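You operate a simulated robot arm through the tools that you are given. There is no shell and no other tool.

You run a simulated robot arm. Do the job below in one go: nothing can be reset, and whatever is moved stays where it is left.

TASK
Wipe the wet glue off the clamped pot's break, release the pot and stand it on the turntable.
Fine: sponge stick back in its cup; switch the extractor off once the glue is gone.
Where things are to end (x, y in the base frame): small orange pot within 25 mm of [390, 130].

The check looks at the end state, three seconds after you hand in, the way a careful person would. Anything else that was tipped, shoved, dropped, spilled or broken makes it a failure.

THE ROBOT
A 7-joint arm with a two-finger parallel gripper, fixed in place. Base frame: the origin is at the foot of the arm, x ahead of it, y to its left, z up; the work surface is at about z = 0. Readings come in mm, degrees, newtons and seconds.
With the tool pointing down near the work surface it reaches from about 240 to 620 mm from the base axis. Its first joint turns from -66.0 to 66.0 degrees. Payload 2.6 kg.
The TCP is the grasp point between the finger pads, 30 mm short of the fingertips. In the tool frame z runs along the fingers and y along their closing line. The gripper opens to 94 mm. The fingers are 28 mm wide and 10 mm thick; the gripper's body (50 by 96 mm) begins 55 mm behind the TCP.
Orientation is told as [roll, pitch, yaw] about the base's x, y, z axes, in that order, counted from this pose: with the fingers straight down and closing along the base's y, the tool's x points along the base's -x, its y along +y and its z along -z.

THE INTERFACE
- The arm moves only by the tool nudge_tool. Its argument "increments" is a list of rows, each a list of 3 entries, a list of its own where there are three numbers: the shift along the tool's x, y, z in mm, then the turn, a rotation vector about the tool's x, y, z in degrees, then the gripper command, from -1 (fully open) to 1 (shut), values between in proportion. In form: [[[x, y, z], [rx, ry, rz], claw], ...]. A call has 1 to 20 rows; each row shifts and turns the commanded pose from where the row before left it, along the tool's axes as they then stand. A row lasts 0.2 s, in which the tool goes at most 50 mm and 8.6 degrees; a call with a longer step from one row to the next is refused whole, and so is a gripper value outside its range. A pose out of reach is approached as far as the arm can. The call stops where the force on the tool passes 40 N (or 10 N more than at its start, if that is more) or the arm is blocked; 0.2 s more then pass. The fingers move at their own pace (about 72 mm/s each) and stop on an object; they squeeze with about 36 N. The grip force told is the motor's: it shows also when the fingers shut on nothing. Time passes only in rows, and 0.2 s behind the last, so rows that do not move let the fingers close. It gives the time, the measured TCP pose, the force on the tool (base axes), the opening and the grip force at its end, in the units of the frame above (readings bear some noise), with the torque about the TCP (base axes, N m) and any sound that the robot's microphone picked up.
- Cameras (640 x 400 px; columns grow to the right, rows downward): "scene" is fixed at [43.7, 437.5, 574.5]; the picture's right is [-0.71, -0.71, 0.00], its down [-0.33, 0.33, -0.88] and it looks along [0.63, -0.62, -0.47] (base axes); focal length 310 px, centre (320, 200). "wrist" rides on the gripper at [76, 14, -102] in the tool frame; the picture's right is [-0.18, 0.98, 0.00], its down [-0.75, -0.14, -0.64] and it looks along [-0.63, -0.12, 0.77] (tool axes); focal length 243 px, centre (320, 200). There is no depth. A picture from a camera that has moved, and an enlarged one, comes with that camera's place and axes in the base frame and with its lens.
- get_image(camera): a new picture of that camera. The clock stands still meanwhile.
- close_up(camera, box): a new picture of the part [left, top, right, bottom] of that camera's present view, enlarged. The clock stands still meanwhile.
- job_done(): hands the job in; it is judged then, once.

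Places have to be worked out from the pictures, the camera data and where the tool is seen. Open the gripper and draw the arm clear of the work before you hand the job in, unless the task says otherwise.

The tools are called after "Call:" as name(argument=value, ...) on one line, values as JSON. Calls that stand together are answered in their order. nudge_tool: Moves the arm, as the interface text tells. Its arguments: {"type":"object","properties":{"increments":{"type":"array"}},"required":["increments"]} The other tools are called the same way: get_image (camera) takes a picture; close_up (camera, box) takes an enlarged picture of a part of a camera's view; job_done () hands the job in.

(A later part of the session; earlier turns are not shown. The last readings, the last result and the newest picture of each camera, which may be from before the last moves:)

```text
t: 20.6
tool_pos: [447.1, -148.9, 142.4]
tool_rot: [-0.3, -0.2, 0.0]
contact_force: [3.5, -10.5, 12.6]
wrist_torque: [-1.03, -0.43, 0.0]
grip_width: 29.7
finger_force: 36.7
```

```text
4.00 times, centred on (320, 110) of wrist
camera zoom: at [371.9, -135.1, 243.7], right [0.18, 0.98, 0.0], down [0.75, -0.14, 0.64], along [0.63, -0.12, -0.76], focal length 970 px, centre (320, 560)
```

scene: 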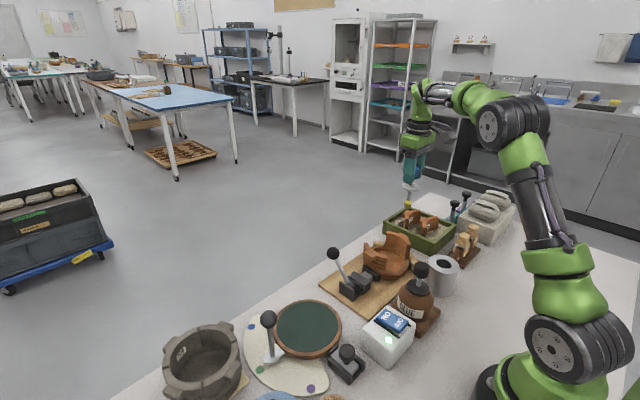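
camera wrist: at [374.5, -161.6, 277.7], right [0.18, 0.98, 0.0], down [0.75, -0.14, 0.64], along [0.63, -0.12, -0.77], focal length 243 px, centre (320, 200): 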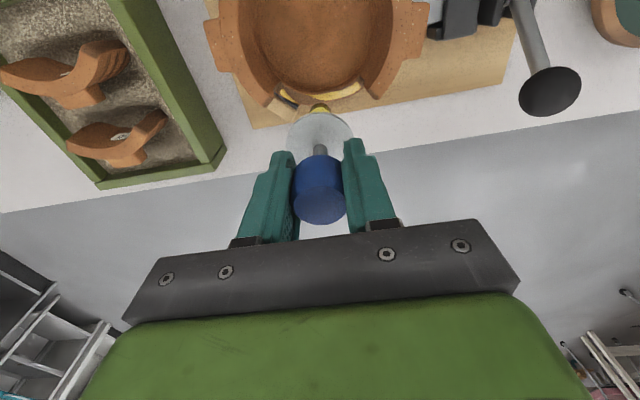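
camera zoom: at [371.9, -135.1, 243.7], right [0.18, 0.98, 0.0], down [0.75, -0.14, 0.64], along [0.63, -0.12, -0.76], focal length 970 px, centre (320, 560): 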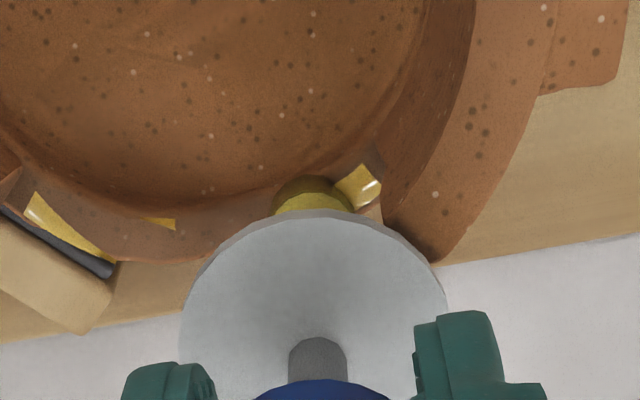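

The glue keeps vanishing; only ~8 mm remain at the right end. I ease up another 2 mm as the surface climbs, and advance.

Call:
nudge_tool(increments=[[[0, -0.5, -2], [0, 0, 0], 1], [[0.6, 2, -0.5], [0, 0, 0], 1], [[0.8, 2, 0], [0, 0, 0], 1]])

Call:
close_up(camera="wrist", box=[260, 60, 380, 160])

```text
t: 21.4
tool_pos: [446.7, -145.1, 143.2]
tool_rot: [0.0, 0.0, 0.0]
contact_force: [3.5, -9.5, 10.2]
wrist_torque: [-0.86, -0.31, 0.0]
grip_width: 29.8
finger_force: 35.5
```

```text
4.00 times, centred on (320, 110) of wrist
camera zoom: at [370.1, -131.1, 245.8], right [0.18, 0.98, 0.0], down [0.75, -0.14, 0.64], along [0.63, -0.12, -0.77], focal length 970 px, centre (320, 560)
```

zoom: 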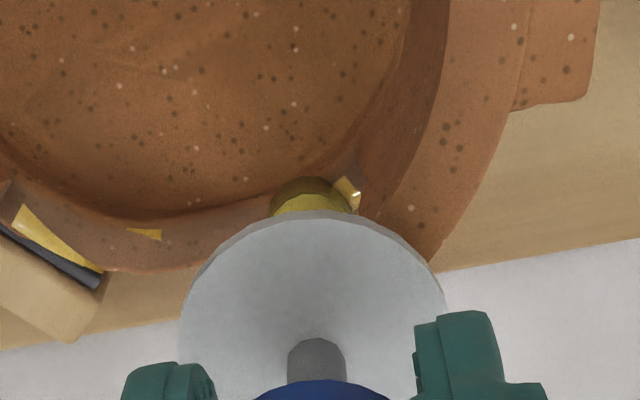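

A small sliver remains at the right end. I ease up slightly and move 2–3 mm more.

Call:
nudge_tool(increments=[[[0, -0.5, -1.5], [0, 0, 0], 1], [[0.6, 2, 0], [0, 0, 0], 1], [[0.6, 1.5, 0], [0, 0, 0], 1]])

Call:
close_up(camera="wrist", box=[260, 60, 380, 160])

```text
t: 22.2
tool_pos: [444.3, -141.1, 144.2]
tool_rot: [0.1, 0.2, 0.1]
contact_force: [-1.1, -1.0, 1.1]
wrist_torque: [-0.07, 0.0, -0.01]
grip_width: 29.6
finger_force: 36.1
```

```text
4.00 times, centred on (320, 110) of wrist
camera zoom: at [368.9, -127.2, 246.2], right [0.18, 0.98, 0.0], down [0.76, -0.14, 0.64], along [0.63, -0.12, -0.77], focal length 970 px, centre (320, 560)
```

zoom: 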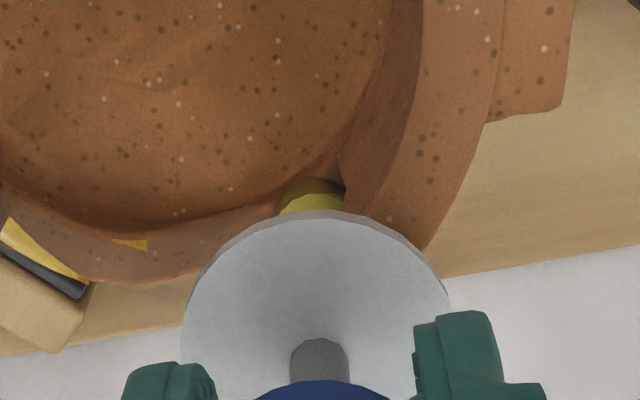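

Right end is clear. I sweep back along the same profile to the middle, then toward the remaining bit left of centre.

Call:
nudge_tool(increments=[[[0, 0, 0.5], [0, 0, 0], 1], [[-2.2, -4.9, 1.0], [0, 0, 0], 1], [[-2, -4, 1.4], [0, 0, 0], 1], [[-1.5, -5, 1.6], [0, 0, 0], 1], [[0, -5, 0.8], [0, 0, 0], 1], [[0.2, -5, 0], [0, 0, 0], 1], [[0.3, -5, -0.3], [0, 0, 0], 1], [[1.7, -5.6, -0.5], [0, 0, 0], 1]])

Call:
close_up(camera="wrist", box=[260, 60, 380, 160])

```text
t: 24.0
tool_pos: [449.3, -175.8, 140.2]
tool_rot: [0.1, -0.1, 0.1]
contact_force: [0.3, 1.4, 2.3]
wrist_torque: [0.22, -0.06, 0.01]
grip_width: 29.5
finger_force: 36.4
```

```text
4.00 times, centred on (320, 110) of wrist
camera zoom: at [372.7, -162.5, 242.7], right [0.18, 0.98, 0.0], down [0.75, -0.14, 0.64], along [0.63, -0.12, -0.77], focal length 970 px, centre (320, 560)
```

zoom: 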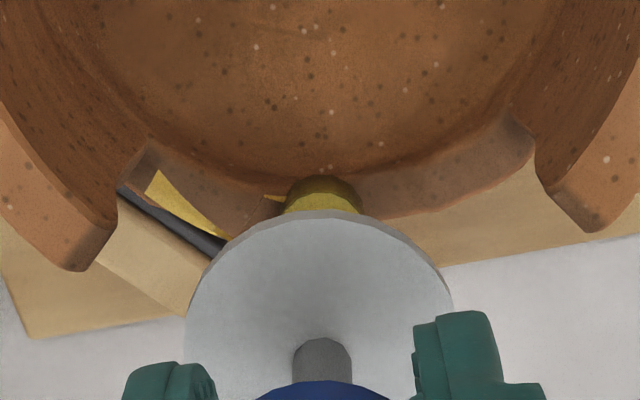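

The right part is clean. Now I sweep left in small steps over the remaining bit and towards the left patch, watching the force.

Call:
nudge_tool(increments=[[[1, -3, -0.3], [0, 0, 0], 1], [[1.2, -3, 0], [0, 0, 0], 1], [[1.2, -3, 0], [0, 0, 0], 1]])

Call:
close_up(camera="wrist", box=[260, 60, 380, 160])

```text
t: 24.8
tool_pos: [446.4, -184.3, 141.3]
tool_rot: [0.0, -0.3, 0.0]
contact_force: [6.4, 9.7, 13.9]
wrist_torque: [1.18, -0.62, -0.02]
grip_width: 30.2
finger_force: 36.3
```

```text
4.00 times, centred on (320, 110) of wrist
camera zoom: at [370.1, -170.3, 243.8], right [0.18, 0.98, 0.0], down [0.75, -0.14, 0.65], along [0.63, -0.12, -0.76], focal length 970 px, centre (320, 560)
```

zoom: 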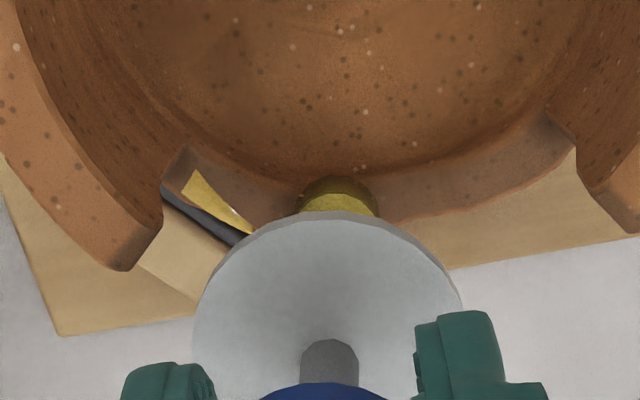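

The middle bit is gone. The surface rises (Fz 14 N), so I lift 2 mm and continue to the left patch along its outer side.

Call:
nudge_tool(increments=[[[0, 0, -2.5], [0, 0, 0], 1], [[-1, -3, 0], [0, 0, 0], 1], [[0, -3, 0], [0, 0, 0], 1]])

Call:
close_up(camera="wrist", box=[260, 60, 380, 160])

```text
t: 25.6
tool_pos: [446.9, -189.8, 142.3]
tool_rot: [0.1, 0.1, -0.1]
contact_force: [-2.4, 12.1, 11.2]
wrist_torque: [1.32, 0.18, 0.0]
grip_width: 30.8
finger_force: 36.2
```

```text
4.00 times, centred on (320, 110) of wrist
camera zoom: at [370.1, -176.9, 245.1], right [0.19, 0.98, 0.0], down [0.75, -0.14, 0.64], along [0.63, -0.12, -0.77], focal length 970 px, centre (320, 560)
```

zoom: 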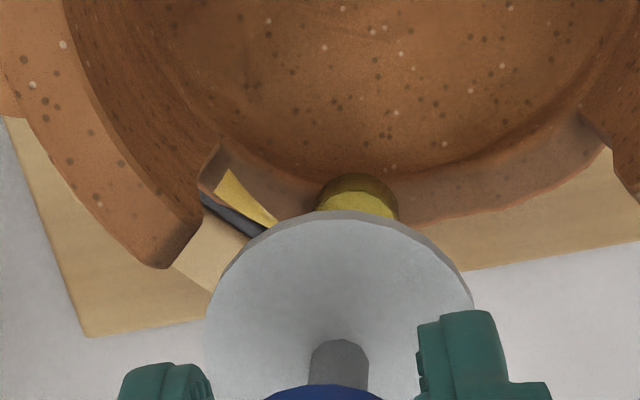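

The stick is starting to tilt in the grip (Fy 12 N). I lift off to unload and check that it straightens.

Call:
nudge_tool(increments=[[[0, 1, -3], [0, 0, 0], 1], [[0, 0, -5], [0, 0, 0], 1], [[0, 0, -5], [0, 0, 0], 1], [[0, 0, 0], [0, 0, 0], 1]])

Call:
close_up(camera="wrist", box=[240, 40, 400, 180])

Call:
close_up(camera="scene", box=[355, 195, 425, 265])

```text
t: 26.6
tool_pos: [445.4, -189.8, 155.6]
tool_rot: [-0.1, 0.0, 0.0]
contact_force: [-0.3, -0.1, 0.1]
wrist_torque: [0.02, 0.0, 0.0]
grip_width: 29.4
finger_force: 35.9
```

```text
2.86 times, centred on (320, 110) of wrist
camera zoom: at [370.2, -176.4, 258.2], right [0.18, 0.98, 0.0], down [0.75, -0.14, 0.64], along [0.63, -0.12, -0.77], focal length 693 px, centre (320, 457)
```

zoom: 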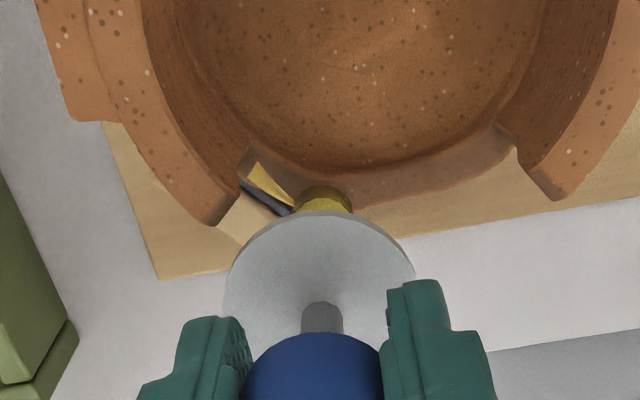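

```text
5.71 times, centred on (390, 230) of scene
camera zoom: at [43.7, 437.5, 574.5], right [-0.71, -0.71, 0.0], down [-0.33, 0.33, -0.88], along [0.63, -0.62, -0.47], focal length 1769 px, centre (-80, 29)
```

zoom: 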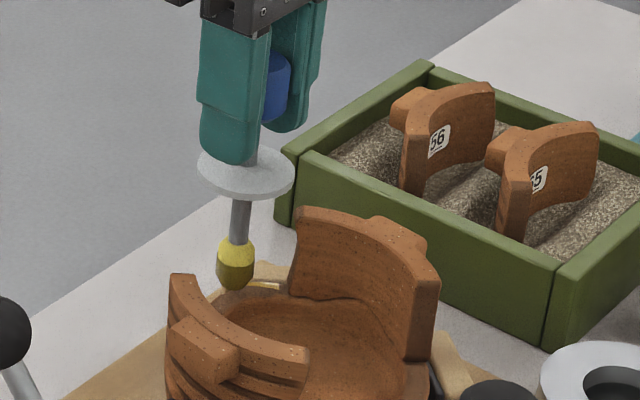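

The stick straightened on unloading and only the left patch remains, centred near (443,-207). I go over it in the air and press straight down there.

Call:
nudge_tool(increments=[[[1.5, -8, 0], [0, 0, 0], 1], [[1.5, -7.5, 0], [0, 0, 0], 1], [[0, 0, 4], [0, 0, 0], 1], [[0, 0, 3], [0, 0, 0], 1], [[0, 0, 2], [0, 0, 0], 1]])

Call:
close_up(camera="wrist", box=[240, 40, 400, 180])

```text
t: 27.8
tool_pos: [443.1, -205.7, 146.5]
tool_rot: [0.1, 0.1, 0.0]
contact_force: [-0.4, 0.3, -0.5]
wrist_torque: [-0.01, 0.0, 0.0]
grip_width: 29.6
finger_force: 36.1
```

```text
2.86 times, centred on (320, 110) of wrist
camera zoom: at [367.2, -191.9, 249.4], right [0.18, 0.98, 0.0], down [0.75, -0.14, 0.64], along [0.63, -0.12, -0.77], focal length 693 px, centre (320, 457)
```

zoom: 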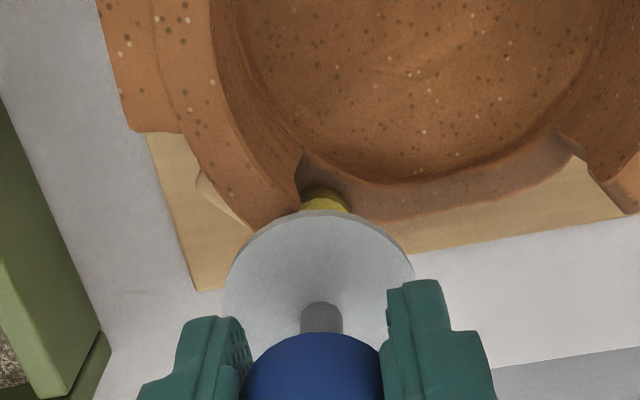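

Sponge is over the left patch, no contact yet. I lower in 1 mm steps.

Call:
nudge_tool(increments=[[[0, 0, 1], [0, 0, 0], 1], [[0, 0, 1], [0, 0, 0], 1], [[0, 0, 1], [0, 0, 0], 1]])

```text
t: 28.6
tool_pos: [443.4, -205.3, 143.6]
tool_rot: [0.0, 0.0, 0.0]
contact_force: [-1.1, 0.0, -0.2]
wrist_torque: [-0.01, 0.01, -0.02]
grip_width: 29.7
finger_force: 36.1
```

Call:
nudge_tool(increments=[[[0, 0, 1], [0, 0, 0], 1], [[0, 0, 1], [0, 0, 0], 1]])

Call:
close_up(camera="wrist", box=[260, 60, 380, 160])

```text
t: 29.2
tool_pos: [442.9, -204.3, 142.8]
tool_rot: [-0.1, 0.1, -0.2]
contact_force: [-2.0, 1.0, 5.4]
wrist_torque: [-0.01, 0.2, -0.01]
grip_width: 29.4
finger_force: 36.1
```

```text
4.00 times, centred on (320, 110) of wrist
camera zoom: at [367.2, -191.9, 244.7], right [0.18, 0.98, 0.0], down [0.75, -0.14, 0.64], along [0.63, -0.12, -0.77], focal length 970 px, centre (320, 560)
```

zoom: 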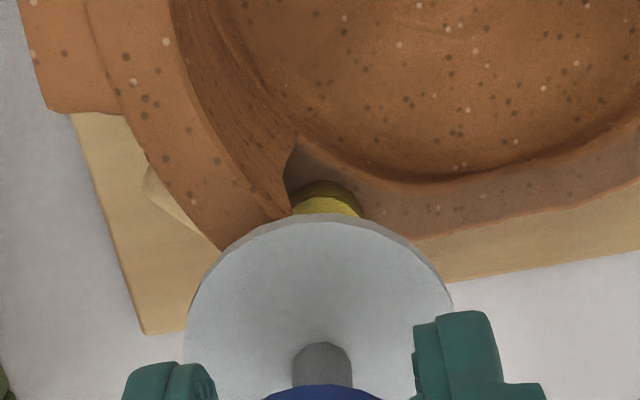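

Contact at 5 N. I sweep lightly along the left patch (outward/right and back), then look.

Call:
nudge_tool(increments=[[[-2, 2, 0], [0, 0, 0], 1], [[-2, 2, 0], [0, 0, 0], 1], [[-1.5, 2, 0], [0, 0, 0], 1]])

Call:
close_up(camera="wrist", box=[260, 60, 380, 160])

```text
t: 30.0
tool_pos: [448.3, -199.7, 142.3]
tool_rot: [-0.1, -0.1, 0.0]
contact_force: [-1.4, -2.1, 6.8]
wrist_torque: [-0.25, 0.14, 0.01]
grip_width: 29.7
finger_force: 35.9
```

```text
4.00 times, centred on (320, 110) of wrist
camera zoom: at [372.7, -186.4, 244.6], right [0.18, 0.98, 0.0], down [0.75, -0.14, 0.64], along [0.63, -0.12, -0.77], focal length 970 px, centre (320, 560)
```

zoom: 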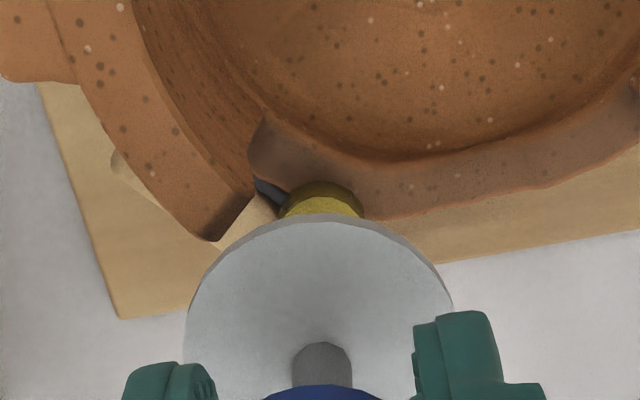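

The left patch appears wiped too. I sweep over the tooth to the right with a touch less pressure, then lift off and inspect.

Call:
nudge_tool(increments=[[[0.3, 3, -0.3], [0, 0, 0], 1], [[0.7, 3, -0.3], [0, 0, 0], 1], [[0.5, 3, 0], [0, 0, 0], 1], [[0, 3, 0.3], [0, 0, 0], 1], [[0, 0, -8], [0, 0, 0], 1], [[0, 0, -20], [0, 0, 0], 1], [[0, 0, -20], [0, 0, 0], 1]])

Call:
close_up(camera="wrist", box=[240, 40, 400, 180])

Call:
close_up(camera="scene", box=[355, 195, 425, 285])

```text
t: 31.6
tool_pos: [446.7, -187.4, 190.4]
tool_rot: [0.1, 0.0, 0.1]
contact_force: [-0.3, -0.2, -1.0]
wrist_torque: [0.01, 0.03, -0.03]
grip_width: 29.4
finger_force: 35.9
```

```text
2.86 times, centred on (320, 110) of wrist
camera zoom: at [371.0, -174.2, 292.7], right [0.18, 0.98, 0.0], down [0.75, -0.14, 0.64], along [0.63, -0.12, -0.77], focal length 693 px, centre (320, 457)
```

zoom: 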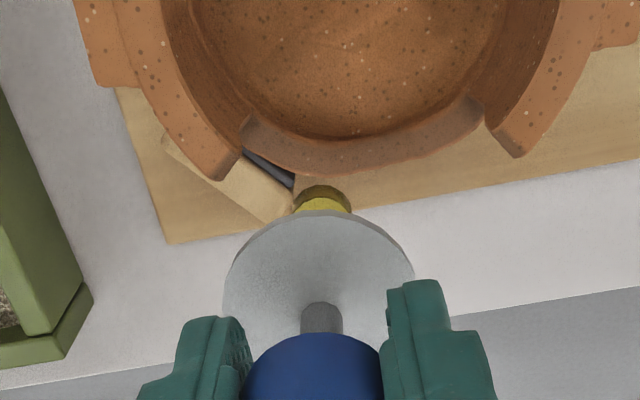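

```text
4.44 times, centred on (390, 240) of scene
camera zoom: at [43.7, 437.5, 574.5], right [-0.71, -0.71, 0.0], down [-0.33, 0.33, -0.88], along [0.63, -0.62, -0.47], focal length 1376 px, centre (9, 22)
```

zoom: 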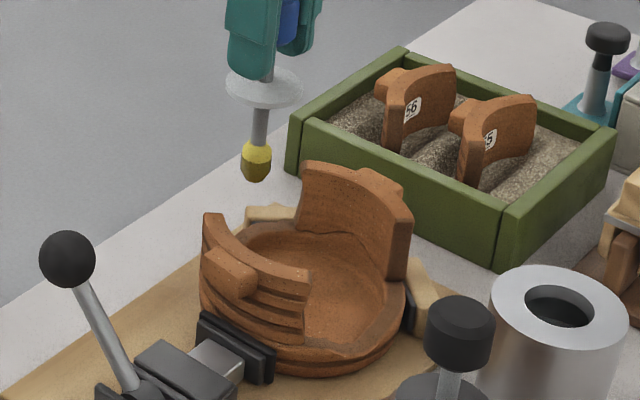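

The break looks clean from here. I raise and check the two wall ends from both sides, first from the +y side.

Call:
nudge_tool(increments=[[[0, 0, -30], [0, 0, 0], 1], [[0, 0, -40], [0, 0, 0], 1], [[-2, 35, -5], [0, 0, 0], 1], [[-2, 35, -5], [0, 0, 0], 1], [[-2, 35, 0], [0, 0, 0], 1], [[-2, 25, 0], [0, 0, 0], 1]])

Call:
close_up(camera="wrist", box=[160, 20, 300, 130])

```text
t: 33.0
tool_pos: [454.9, -55.6, 270.4]
tool_rot: [0.0, 0.0, -0.1]
contact_force: [0.7, -0.2, -0.2]
wrist_torque: [-0.02, 0.01, -0.02]
grip_width: 29.4
finger_force: 35.8
```

```text
3.64 times, centred on (230, 75) of wrist
camera zoom: at [379.3, -43.3, 372.0], right [0.19, 0.98, 0.0], down [0.75, -0.14, 0.64], along [0.63, -0.12, -0.77], focal length 882 px, centre (647, 654)
```

zoom: 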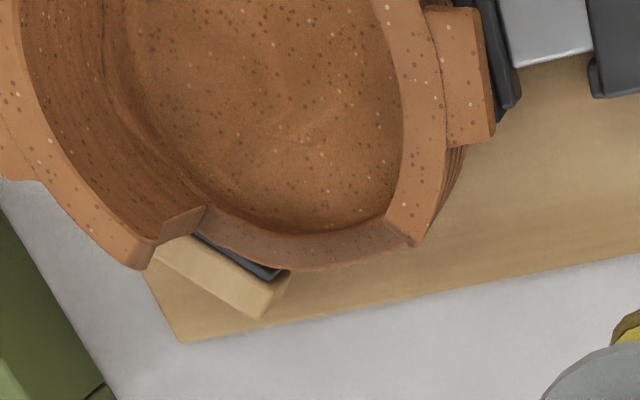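

The left end is clean. Now the other side, on the way back to the cup.

Call:
nudge_tool(increments=[[[4, -33, 0], [0, 0, 0], 1], [[5, -33, 0], [0, 0, 0], 1], [[5, -33, 0], [0, 0, 0], 1], [[5, -33, 0], [0, 0, 0], 1], [[5, -33, 0], [0, 0, 0], 1], [[5, -33, 0], [0, 0, 0], 1], [[6, -33, 0], [0, 0, 0], 1]])

Call:
get_image(camera="wrist")

Call:
close_up(camera="wrist", box=[360, 20, 500, 130])

```text
t: 34.6
tool_pos: [420.0, -288.4, 268.8]
tool_rot: [-0.1, 0.0, 0.0]
contact_force: [0.4, -0.4, -0.8]
wrist_torque: [0.0, -0.02, -0.01]
grip_width: 29.6
finger_force: 36.6
```

```text
taken
camera wrist: at [344.1, -275.4, 372.2], right [0.18, 0.98, 0.0], down [0.75, -0.14, 0.64], along [0.63, -0.12, -0.77], focal length 243 px, centre (320, 200)
```

wrist: 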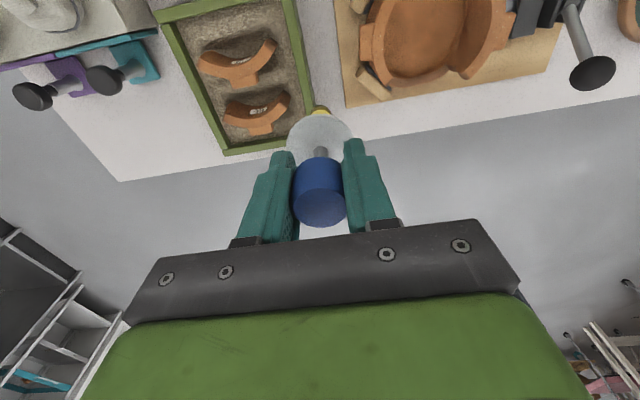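

```text
3.64 times, centred on (430, 75) of wrist
camera zoom: at [344.1, -275.4, 372.2], right [0.18, 0.98, 0.0], down [0.75, -0.14, 0.64], along [0.63, -0.12, -0.77], focal length 882 px, centre (-80, 654)
```

zoom: 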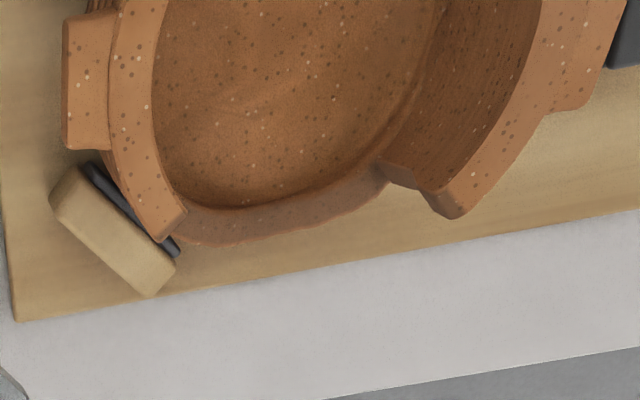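

The break is fully clean from all sides. I return above the cup (hole centre ≈ (252.5,-201.5)) along the reverse path.

Call:
nudge_tool(increments=[[[28, 14.7, 0], [0, 0, 0], 1], [[28, 14.7, 0], [0, 0, 0], 1], [[28, 14.7, 0], [0, 0, 0], 1], [[28, 14.7, 0], [0, 0, 0], 1], [[28, 14.7, 0], [0, 0, 0], 1], [[27.6, 14.7, 0], [0, 0, 0], 1], [[0, 0, 10], [0, 0, 0], 1], [[0, 0, 0], [0, 0, 0], 1]])

Call:
get_image(camera="wrist")

Call:
close_up(camera="wrist", box=[270, 30, 390, 190])

Call:
close_up(camera="scene", box=[420, 170, 490, 310])

```text
t: 36.4
tool_pos: [252.5, -199.7, 260.3]
tool_rot: [0.0, 0.0, 0.0]
contact_force: [0.5, 0.9, -0.9]
wrist_torque: [-0.01, -0.02, -0.03]
grip_width: 29.5
finger_force: 36.4
```

```text
taken
camera wrist: at [176.2, -187.4, 362.3], right [0.18, 0.98, 0.0], down [0.75, -0.14, 0.64], along [0.63, -0.12, -0.77], focal length 243 px, centre (320, 200)
```

wrist: 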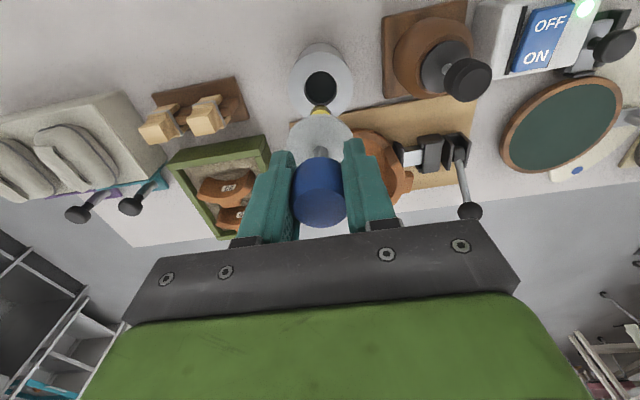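

```text
2.50 times, centred on (330, 110) of wrist
camera zoom: at [176.2, -187.4, 362.3], right [0.18, 0.98, 0.0], down [0.75, -0.14, 0.64], along [0.63, -0.12, -0.77], focal length 606 px, centre (295, 425)
```

zoom: 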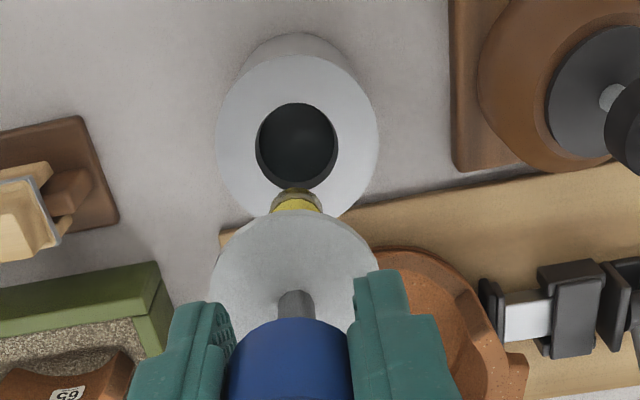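

```text
2.86 times, centred on (455, 240) of scene
camera zoom: at [43.7, 437.5, 574.5], right [-0.71, -0.71, 0.0], down [-0.33, 0.33, -0.88], along [0.63, -0.62, -0.47], focal length 884 px, centre (-66, 86)
```

zoom: 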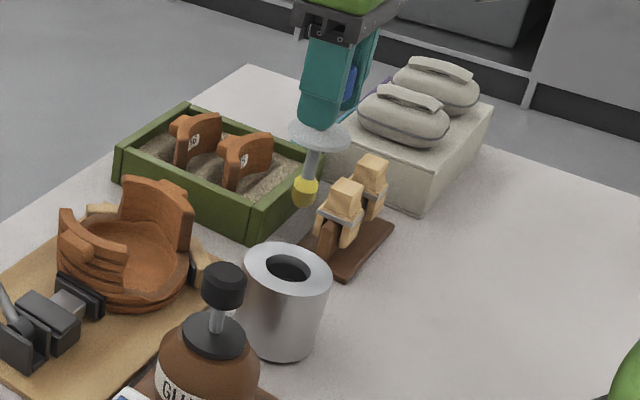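

The stick still hangs vertical (it slid ~3–4 mm up in the grip) and the sponge lines up with the hole laterally. I lower slowly into the cup.

Call:
nudge_tool(increments=[[[0, 0, 25], [0, 0, 0], 1], [[0, 0, 25], [0, 0, 0], 1], [[0, 0, 10], [0, 0, 0], 1], [[0, 0, 0], [0, 0, 0], 1]])

Call:
close_up(camera="wrist", box=[270, 30, 390, 190])

Call:
close_up(camera="scene", box=[420, 200, 490, 310])

```text
t: 37.4
tool_pos: [252.3, -200.2, 199.5]
tool_rot: [-0.1, -0.1, -0.1]
contact_force: [0.1, -0.6, -0.8]
wrist_torque: [-0.02, 0.0, -0.02]
grip_width: 29.5
finger_force: 35.7
```

```text
2.50 times, centred on (330, 110) of wrist
camera zoom: at [176.3, -186.8, 302.0], right [0.18, 0.98, 0.0], down [0.75, -0.14, 0.64], along [0.63, -0.12, -0.77], focal length 606 px, centre (295, 425)
```

zoom: 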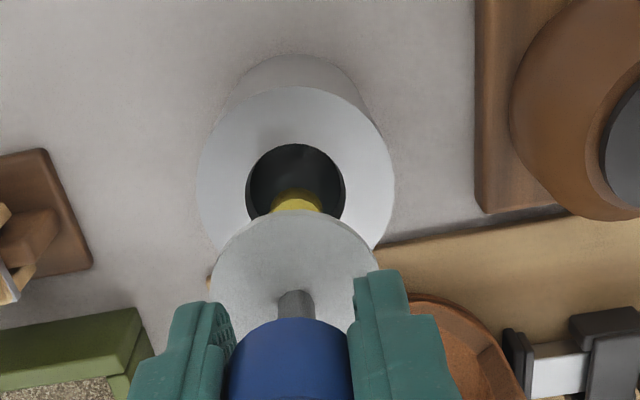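

```text
3.64 times, centred on (455, 255) of scene
camera zoom: at [43.7, 437.5, 574.5], right [-0.71, -0.71, 0.0], down [-0.33, 0.33, -0.88], along [0.63, -0.62, -0.47], focal length 1126 px, centre (-171, 0)
```

zoom: 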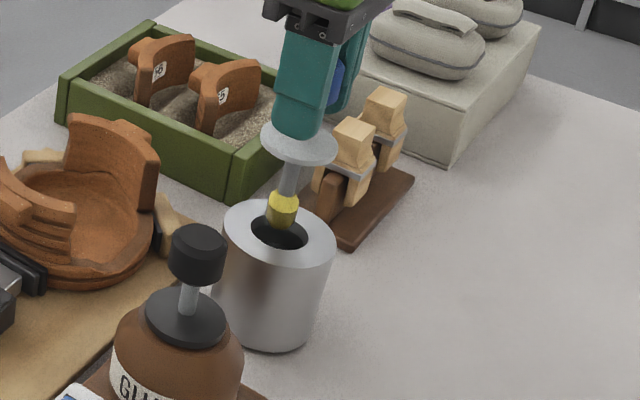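

The sponge tip is centred over the hole in both views. I continue lowering into the cup in modest steps.

Call:
nudge_tool(increments=[[[0, 0, 8], [0, 0, 0], 1], [[0, 0, 8], [0, 0, 0], 1], [[0, 0, 8], [0, 0, 0], 1], [[0, 0, 8], [0, 0, 0], 1], [[0, 0, 8], [0, 0, 0], 1], [[0, 0, 8], [0, 0, 0], 1], [[0, 0, 8], [0, 0, 0], 1], [[0, 0, 6], [0, 0, 0], 1]])

Call:
close_up(camera="scene", box=[420, 200, 490, 310])

Call:
close_up(camera="wrist", box=[270, 30, 390, 190])

```text
t: 39.2
tool_pos: [252.1, -199.2, 137.9]
tool_rot: [0.0, 0.0, 0.1]
contact_force: [0.0, -0.3, -0.2]
wrist_torque: [0.01, -0.03, 0.03]
grip_width: 29.6
finger_force: 35.8
```

```text
3.64 times, centred on (455, 255) of scene
camera zoom: at [43.7, 437.5, 574.5], right [-0.71, -0.71, 0.0], down [-0.33, 0.33, -0.88], along [0.63, -0.62, -0.47], focal length 1126 px, centre (-171, 0)
```

zoom: 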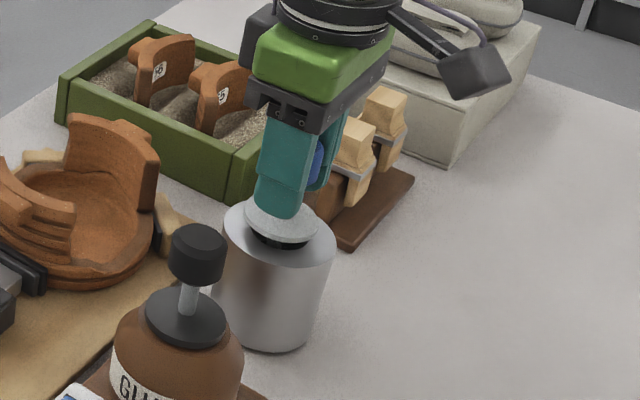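

```text
2.50 times, centred on (330, 110) of wrist
camera zoom: at [176.2, -186.8, 240.4], right [0.18, 0.98, 0.0], down [0.75, -0.14, 0.64], along [0.63, -0.12, -0.77], focal length 606 px, centre (295, 425)
```

zoom: 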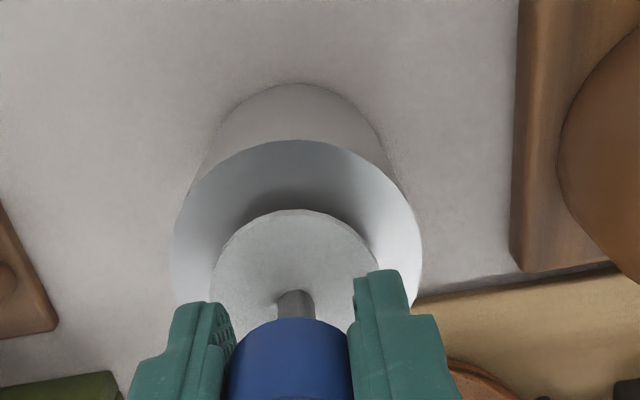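

The disc is now a few mm above the rim. I lower in small steps to seat it.

Call:
nudge_tool(increments=[[[0, 0, 2], [0, 0, 0], 1], [[0, 0, 2], [0, 0, 0], 1], [[0, 0, 1], [0, 0, 0], 1], [[0, 0, 1], [0, 0, 0], 1]])

Call:
close_up(camera="scene", box=[430, 220, 480, 280])

```text
t: 40.2
tool_pos: [252.0, -200.0, 132.3]
tool_rot: [0.0, 0.1, -0.1]
contact_force: [0.4, -0.1, 0.8]
wrist_torque: [-0.03, -0.04, 0.04]
grip_width: 29.6
finger_force: 36.2
```

```text
6.67 times, centred on (455, 250) of scene
camera zoom: at [43.7, 437.5, 574.5], right [-0.71, -0.71, 0.0], down [-0.33, 0.33, -0.88], along [0.63, -0.62, -0.47], focal length 2064 px, centre (-580, -133)
```

zoom: 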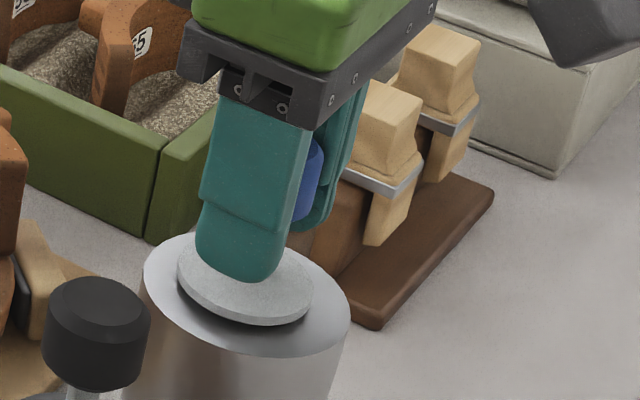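

Call:
nudge_tool(increments=[[[0, 0, 1], [0, 0, 0], 1], [[0, 0, 1], [0, 0, 0], 1]])

Call:
close_up(camera="scene", box=[430, 220, 480, 280])

```text
t: 40.8
tool_pos: [253.1, -199.5, 131.0]
tool_rot: [0.1, -0.1, -0.1]
contact_force: [-11.1, 5.7, 28.9]
wrist_torque: [0.44, 0.09, 0.05]
grip_width: 29.4
finger_force: 36.0
```

```text
6.67 times, centred on (455, 250) of scene
camera zoom: at [43.6, 437.5, 574.4], right [-0.71, -0.71, 0.0], down [-0.33, 0.33, -0.88], along [0.63, -0.62, -0.47], focal length 2064 px, centre (-580, -133)
```

zoom: 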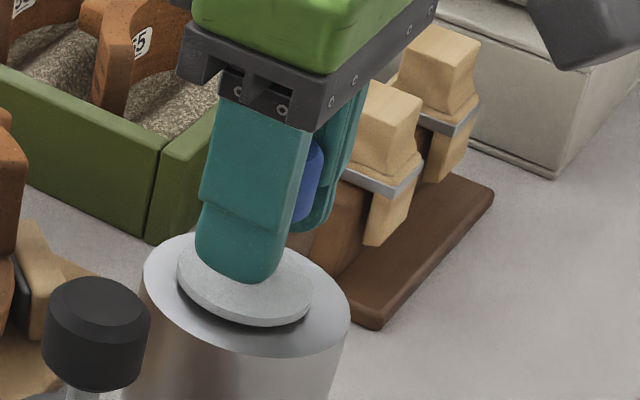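

Seated firmly (29 N). I back off ~1 mm to relieve it, then open the gripper.

Call:
nudge_tool(increments=[[[0, 0, -1.2], [0, 0, 0], 1], [[0, 0, 0], [0, 0, 0], 1], [[0, 0, 0], [0, 0, 0], 0.2], [[0, 0, 0], [0, 0, 0], -0.2], [[0, 0, 0], [0, 0, 0], -1], [[0, 0, 0], [0, 0, 0], -1], [[0, 0, 0], [0, 0, 0], -1]])

Call:
get_image(camera="wrist")

Call:
close_up(camera="scene", box=[430, 220, 480, 280])

```text
t: 42.4
tool_pos: [251.8, -200.1, 131.9]
tool_rot: [-0.1, -0.1, 0.0]
contact_force: [-0.3, 0.6, 0.3]
wrist_torque: [-0.01, 0.03, -0.01]
grip_width: 94.0
finger_force: 0.1
```

```text
taken
camera wrist: at [176.4, -186.6, 233.5], right [0.18, 0.98, 0.0], down [0.75, -0.14, 0.64], along [0.63, -0.12, -0.77], focal length 243 px, centre (320, 200)
```

wrist: 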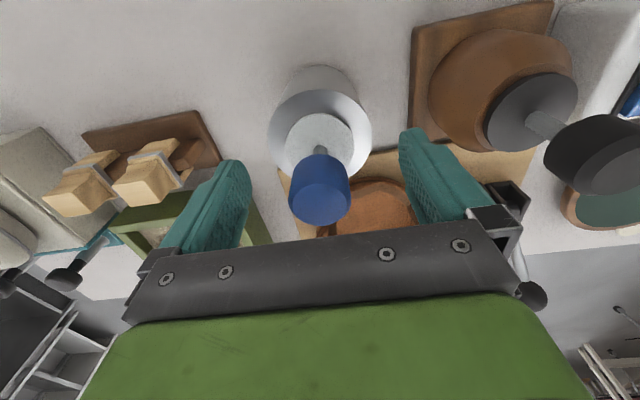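

```text
6.67 times, centred on (455, 250) of scene
camera zoom: at [43.7, 437.5, 574.5], right [-0.71, -0.71, 0.0], down [-0.33, 0.33, -0.88], along [0.63, -0.62, -0.47], focal length 2064 px, centre (-580, -133)
```

zoom: 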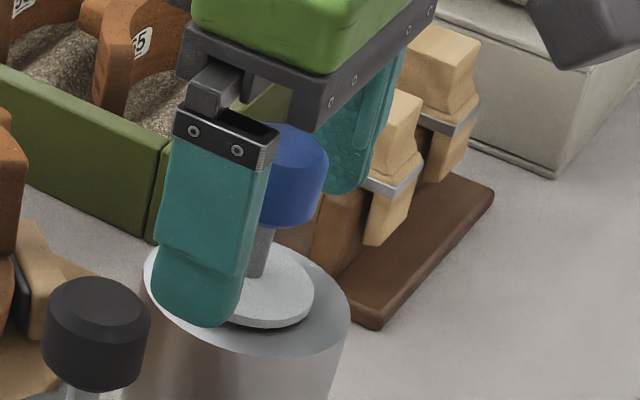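

The sponge stick is seated in its cup and released. I rise straight up, then move over to the extractor switch (≈(252,24), top z≈60), closing the fingers on the way.

Call:
nudge_tool(increments=[[[0, 0, -20], [0, 0, 0], -1], [[0, 0, -40], [0, 0, 0], -1], [[0, 0, -45], [0, 0, 0], -1], [[0, 0, -45], [0, 0, 0], -1], [[0, 40, 0], [0, 0, 0], 1], [[0, 45, 0], [0, 0, 0], 1], [[0, 45, 0], [0, 0, 0], 1], [[0, 45, 0], [0, 0, 0], 1], [[0, 45, 0], [0, 0, 0], 1], [[0, 0, 30], [0, 0, 0], 1]])

Call:
get_image(camera="wrist")

Call:
get_image(camera="scene")

```text
t: 44.6
tool_pos: [253.0, 20.0, 251.4]
tool_rot: [0.0, 0.1, -0.1]
contact_force: [0.0, 0.0, 0.6]
wrist_torque: [-0.01, 0.0, -0.03]
grip_width: 0.0
finger_force: 32.6
```

```text
taken
camera wrist: at [177.1, 34.3, 353.7], right [0.19, 0.98, 0.0], down [0.75, -0.14, 0.64], along [0.63, -0.12, -0.77], focal length 243 px, centre (320, 200)
```

wrist: 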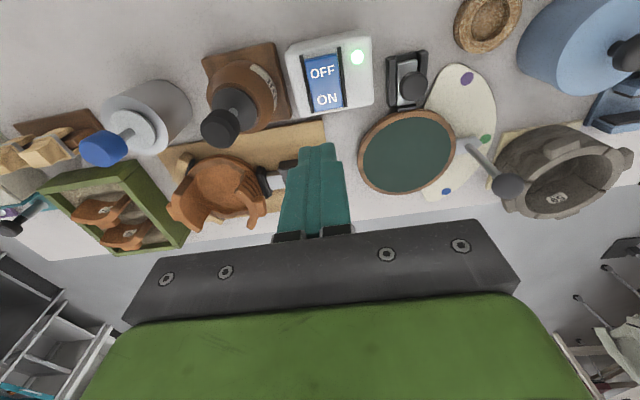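

```text
taken
```

scene: 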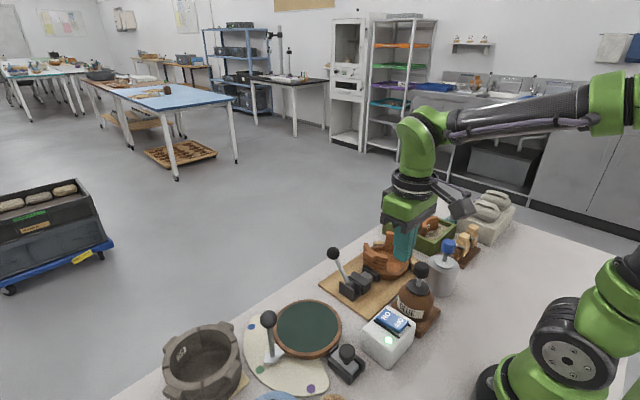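

Call:
close_up(camera="wrist", box=[260, 20, 400, 130])

Call:
close_up(camera="scene", box=[345, 285, 445, 385])

```text
3.64 times, centred on (330, 75) of wrist
camera zoom: at [177.1, 34.3, 353.7], right [0.19, 0.98, 0.0], down [0.75, -0.14, 0.64], along [0.63, -0.12, -0.77], focal length 882 px, centre (284, 654)
```

zoom: 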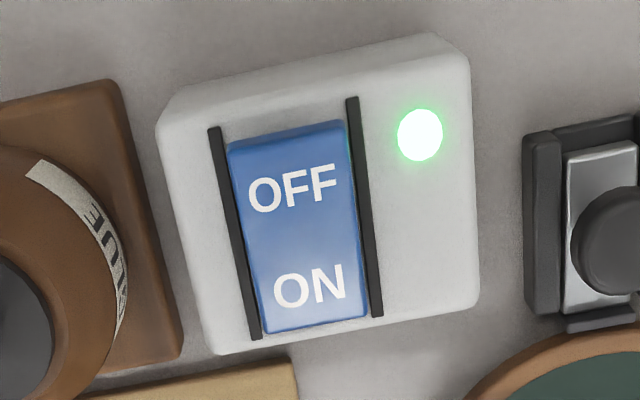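

```text
4.00 times, centred on (395, 335) of scene
camera zoom: at [43.7, 437.5, 574.5], right [-0.71, -0.71, 0.0], down [-0.33, 0.33, -0.88], along [0.63, -0.62, -0.47], focal length 1238 px, centre (20, -340)
```

zoom: 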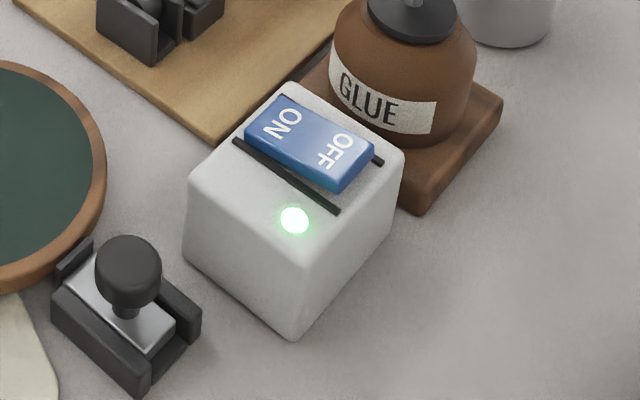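

OFF end is raised and LED is green (on). The OFF half is centred at about (239,25,~66). I move above it with closed fingers and descend to just above.

Call:
nudge_tool(increments=[[[7, 2.5, 30], [0, 0, 0], 1], [[7, 2.2, 30], [0, 0, 0], 1], [[0, 0, 35], [0, 0, 0], 1], [[0, 0, 35], [0, 0, 0], 1], [[0, 0, 0], [0, 0, 0], 1]])

Call:
get_image(camera="wrist")

Call:
close_up(camera="scene", box=[345, 265, 445, 385])

```text
t: 45.8
tool_pos: [239.6, 24.5, 120.4]
tool_rot: [-0.1, 0.0, 0.0]
contact_force: [-0.2, 0.0, 0.9]
wrist_torque: [-0.02, 0.03, -0.03]
grip_width: 0.0
finger_force: 32.9
```

```text
taken
camera wrist: at [163.5, 37.7, 222.6], right [0.18, 0.98, 0.0], down [0.75, -0.14, 0.64], along [0.63, -0.12, -0.77], focal length 243 px, centre (320, 200)
```

wrist: 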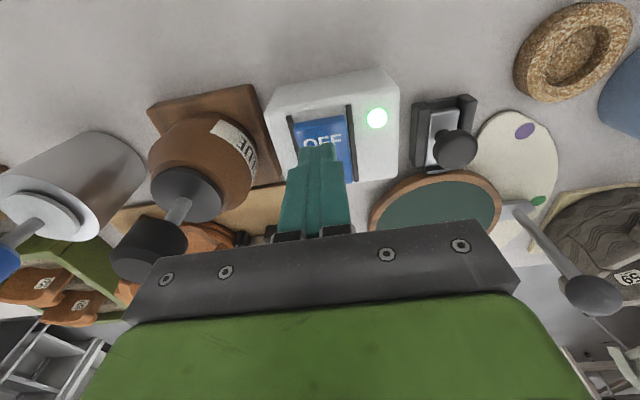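

```text
3.33 times, centred on (395, 325) of scene
camera zoom: at [43.7, 437.5, 574.5], right [-0.71, -0.71, 0.0], down [-0.33, 0.33, -0.88], along [0.63, -0.62, -0.47], focal length 1032 px, centre (70, -217)
```

zoom: 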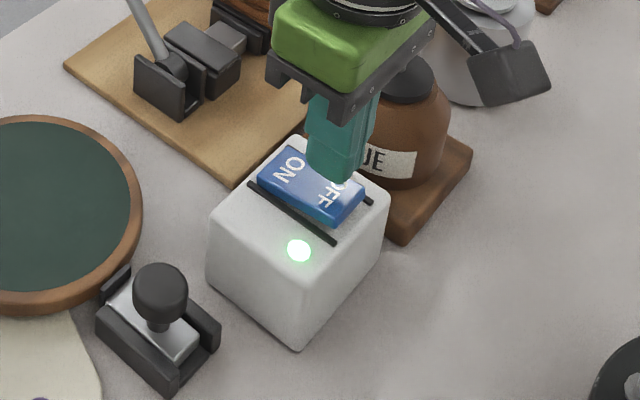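

Fingertips are lined up above the OFF label. I descend gently to press it.

Call:
nudge_tool(increments=[[[0, 0, 6], [0, 0, 0], 1], [[0, 0, 5], [0, 0, 0], 1], [[0, 0, 3], [0, 0, 0], 1], [[0, 0, 2], [0, 0, 0], 1], [[0, 0, 2], [0, 0, 0], 1]])

Call:
close_up(camera="scene", box=[345, 265, 445, 385])

```text
t: 47.0
tool_pos: [238.1, 24.6, 103.0]
tool_rot: [0.0, 0.0, 0.0]
contact_force: [-7.4, -1.9, 18.7]
wrist_torque: [-0.04, 0.07, 0.15]
grip_width: 0.0
finger_force: 33.7
heard: click
```

```text
3.33 times, centred on (395, 325) of scene
camera zoom: at [43.7, 437.5, 574.5], right [-0.71, -0.71, 0.0], down [-0.33, 0.33, -0.88], along [0.63, -0.62, -0.47], focal length 1032 px, centre (70, -217)
```

zoom: 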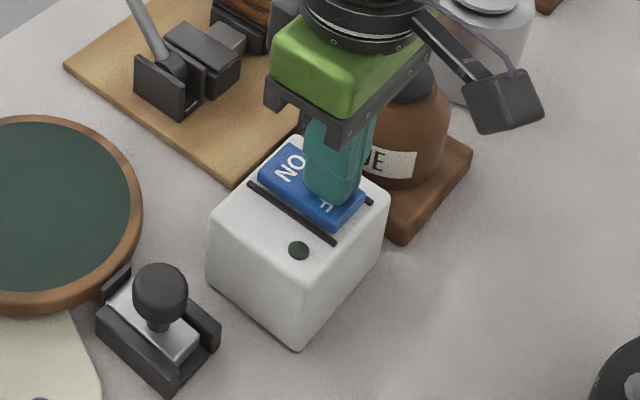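

Click heard and the LED is dark: the extractor is off. I raise straight up and go look at the clamp lever.

Call:
nudge_tool(increments=[[[0, 0, -10], [0, 0, 0], 1], [[0, 0, -35], [0, 0, 0], 1], [[0, 0, -40], [0, 0, 0], 1], [[0, 0, -45], [0, 0, 0], 1], [[0, 0, -45], [0, 0, 0], 1], [[-35, -10, 0], [0, 0, 0], 1], [[-35, -10, 0], [0, 0, 0], 1], [[-30, -10, 0], [0, 0, 0], 1]])

Call:
get_image(camera="wrist")

Call:
close_up(camera="wrist", box=[240, 20, 400, 140])

Call:
close_up(camera="scene", box=[320, 235, 400, 315])

```text
t: 48.8
tool_pos: [339.0, -5.9, 279.0]
tool_rot: [0.0, -0.1, 0.0]
contact_force: [0.1, -0.9, 0.4]
wrist_torque: [0.0, -0.02, -0.03]
grip_width: 0.0
finger_force: 33.4
```

```text
taken
camera wrist: at [263.1, 7.2, 380.7], right [0.18, 0.98, 0.0], down [0.75, -0.14, 0.64], along [0.63, -0.12, -0.77], focal length 243 px, centre (320, 200)
```

wrist: 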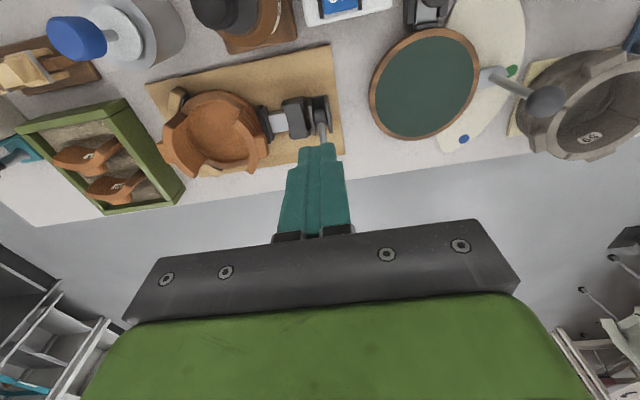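

```text
3.33 times, centred on (320, 80) of wrist
camera zoom: at [263.1, 7.2, 380.7], right [0.18, 0.98, 0.0], down [0.75, -0.14, 0.64], along [0.63, -0.12, -0.77], focal length 809 px, centre (320, 600)
```

zoom: 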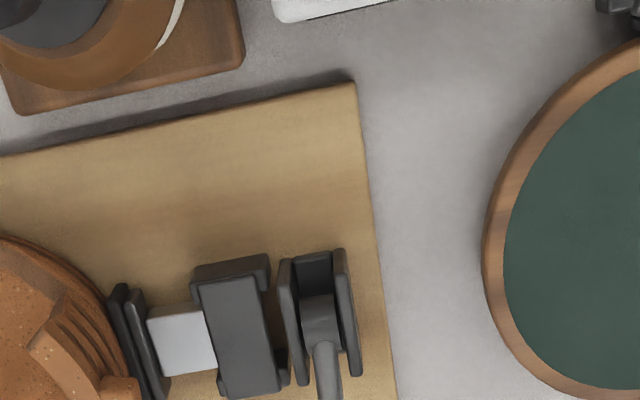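

```text
5.00 times, centred on (360, 275) of scene
camera zoom: at [43.7, 437.5, 574.5], right [-0.71, -0.71, 0.0], down [-0.33, 0.33, -0.88], along [0.63, -0.62, -0.47], focal length 1548 px, centre (120, -175)
```

zoom: 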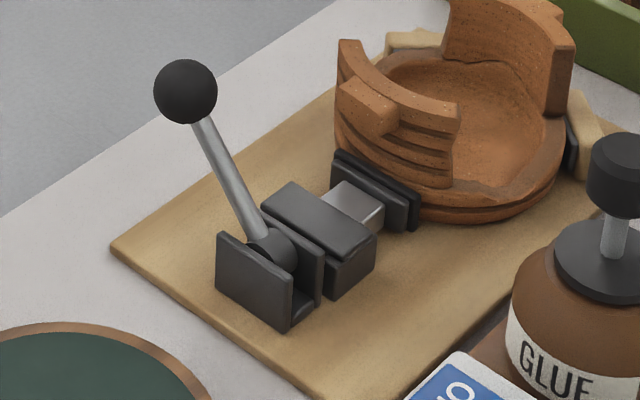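

The lever leans ~45° toward +x from its pivot at about (395,-17,35), swinging in the x–z plane. I open the gripper and move above the ball (≈(456,-12,98)) to refine its location.

Call:
nudge_tool(increments=[[[-35, -1.5, 5], [0, 0, 0], -1], [[-40, -2, 15], [0, 0, 0], -1], [[-42, -2, 25], [0, 0, 0], -1], [[0, 0, 30], [0, 0, 0], -1], [[0, 0, 0], [0, 0, 0], -1]])

Call:
get_image(camera="wrist")

Call:
close_up(camera="scene", box=[310, 175, 420, 305])

```text
t: 50.0
tool_pos: [455.9, -11.1, 202.2]
tool_rot: [0.0, 0.0, 0.0]
contact_force: [-0.6, -0.6, 0.7]
wrist_torque: [0.0, 0.0, -0.02]
grip_width: 94.0
finger_force: 0.1
```

```text
taken
camera wrist: at [380.0, 1.6, 305.0], right [0.18, 0.98, 0.0], down [0.75, -0.14, 0.64], along [0.63, -0.12, -0.77], focal length 243 px, centre (320, 200)
```

wrist: 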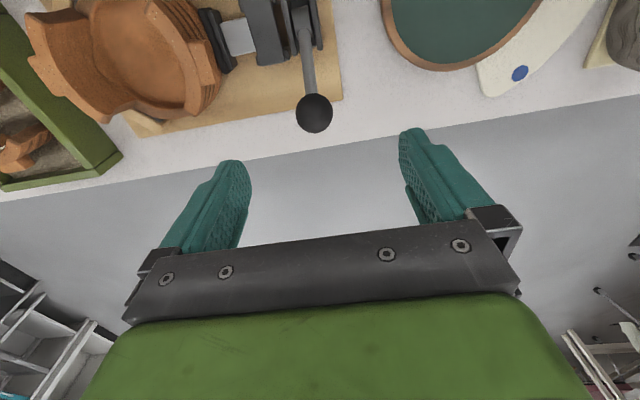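

```text
3.08 times, centred on (365, 240) of scene
camera zoom: at [43.7, 437.5, 574.5], right [-0.71, -0.71, 0.0], down [-0.33, 0.33, -0.88], along [0.63, -0.62, -0.47], focal length 952 px, centre (182, 77)
```

zoom: 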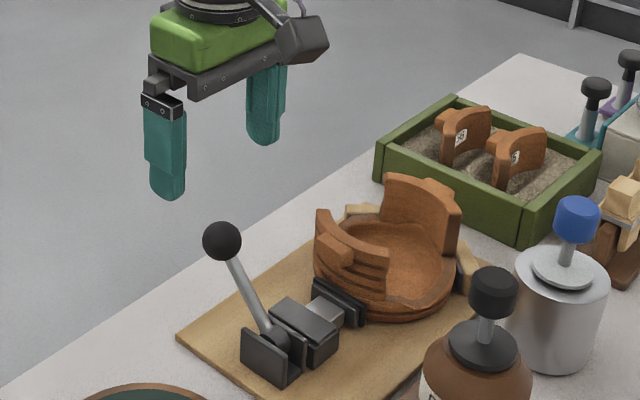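

Least-squares triangulation puts the ball at about (454,-17,100). I descend around it with open fingers and check before gripping.

Call:
nudge_tool(increments=[[[1, -2.5, 30], [0, 0, 0], -1], [[1, -2.1, 30], [0, 0, 0], -1], [[0, 0, 25], [0, 0, 0], -1], [[0, 0, 15], [0, 0, 0], -1], [[0, 0, 0], [0, 0, 0], -1]])

Call:
get_image(camera="wrist")

Call:
close_up(camera="scene", box=[310, 195, 420, 305])

```text
t: 51.2
tool_pos: [453.6, -16.5, 101.4]
tool_rot: [0.0, 0.1, 0.0]
contact_force: [0.2, -0.3, 0.2]
wrist_torque: [-0.01, -0.01, -0.01]
grip_width: 93.9
finger_force: 0.1
```

```text
taken
camera wrist: at [377.5, -2.4, 205.6], right [0.18, 0.98, 0.0], down [0.75, -0.14, 0.64], along [0.63, -0.12, -0.77], focal length 243 px, centre (320, 200)
```

wrist: 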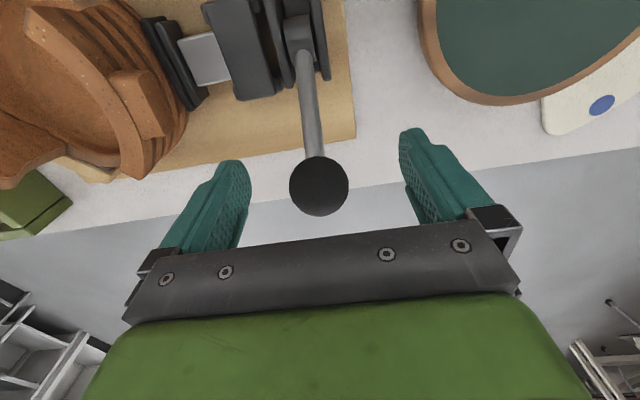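

```text
3.64 times, centred on (365, 250) of scene
camera zoom: at [43.7, 437.5, 574.5], right [-0.71, -0.71, 0.0], down [-0.33, 0.33, -0.88], along [0.63, -0.62, -0.47], focal length 1126 px, centre (156, 18)
```

zoom: 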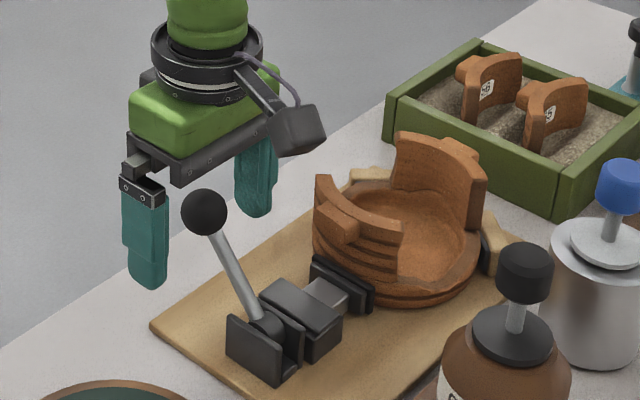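

The ball is centred on the TCP (seen at (319,185) vs (320,188)). I grip it.

Call:
nudge_tool(increments=[[[0, 0, 1], [0, 0, 0], 1], [[0, 0, 0], [0, 0, 0], 1], [[0, 0, 0], [0, 0, 0], 1], [[0, 0, 0], [0, 0, 0], 1]])

```text
t: 52.2
tool_pos: [453.8, -15.9, 103.5]
tool_rot: [0.0, -0.1, 0.0]
contact_force: [-0.8, -3.0, -1.2]
wrist_torque: [0.02, -0.06, 0.0]
grip_width: 30.9
finger_force: 45.2
```

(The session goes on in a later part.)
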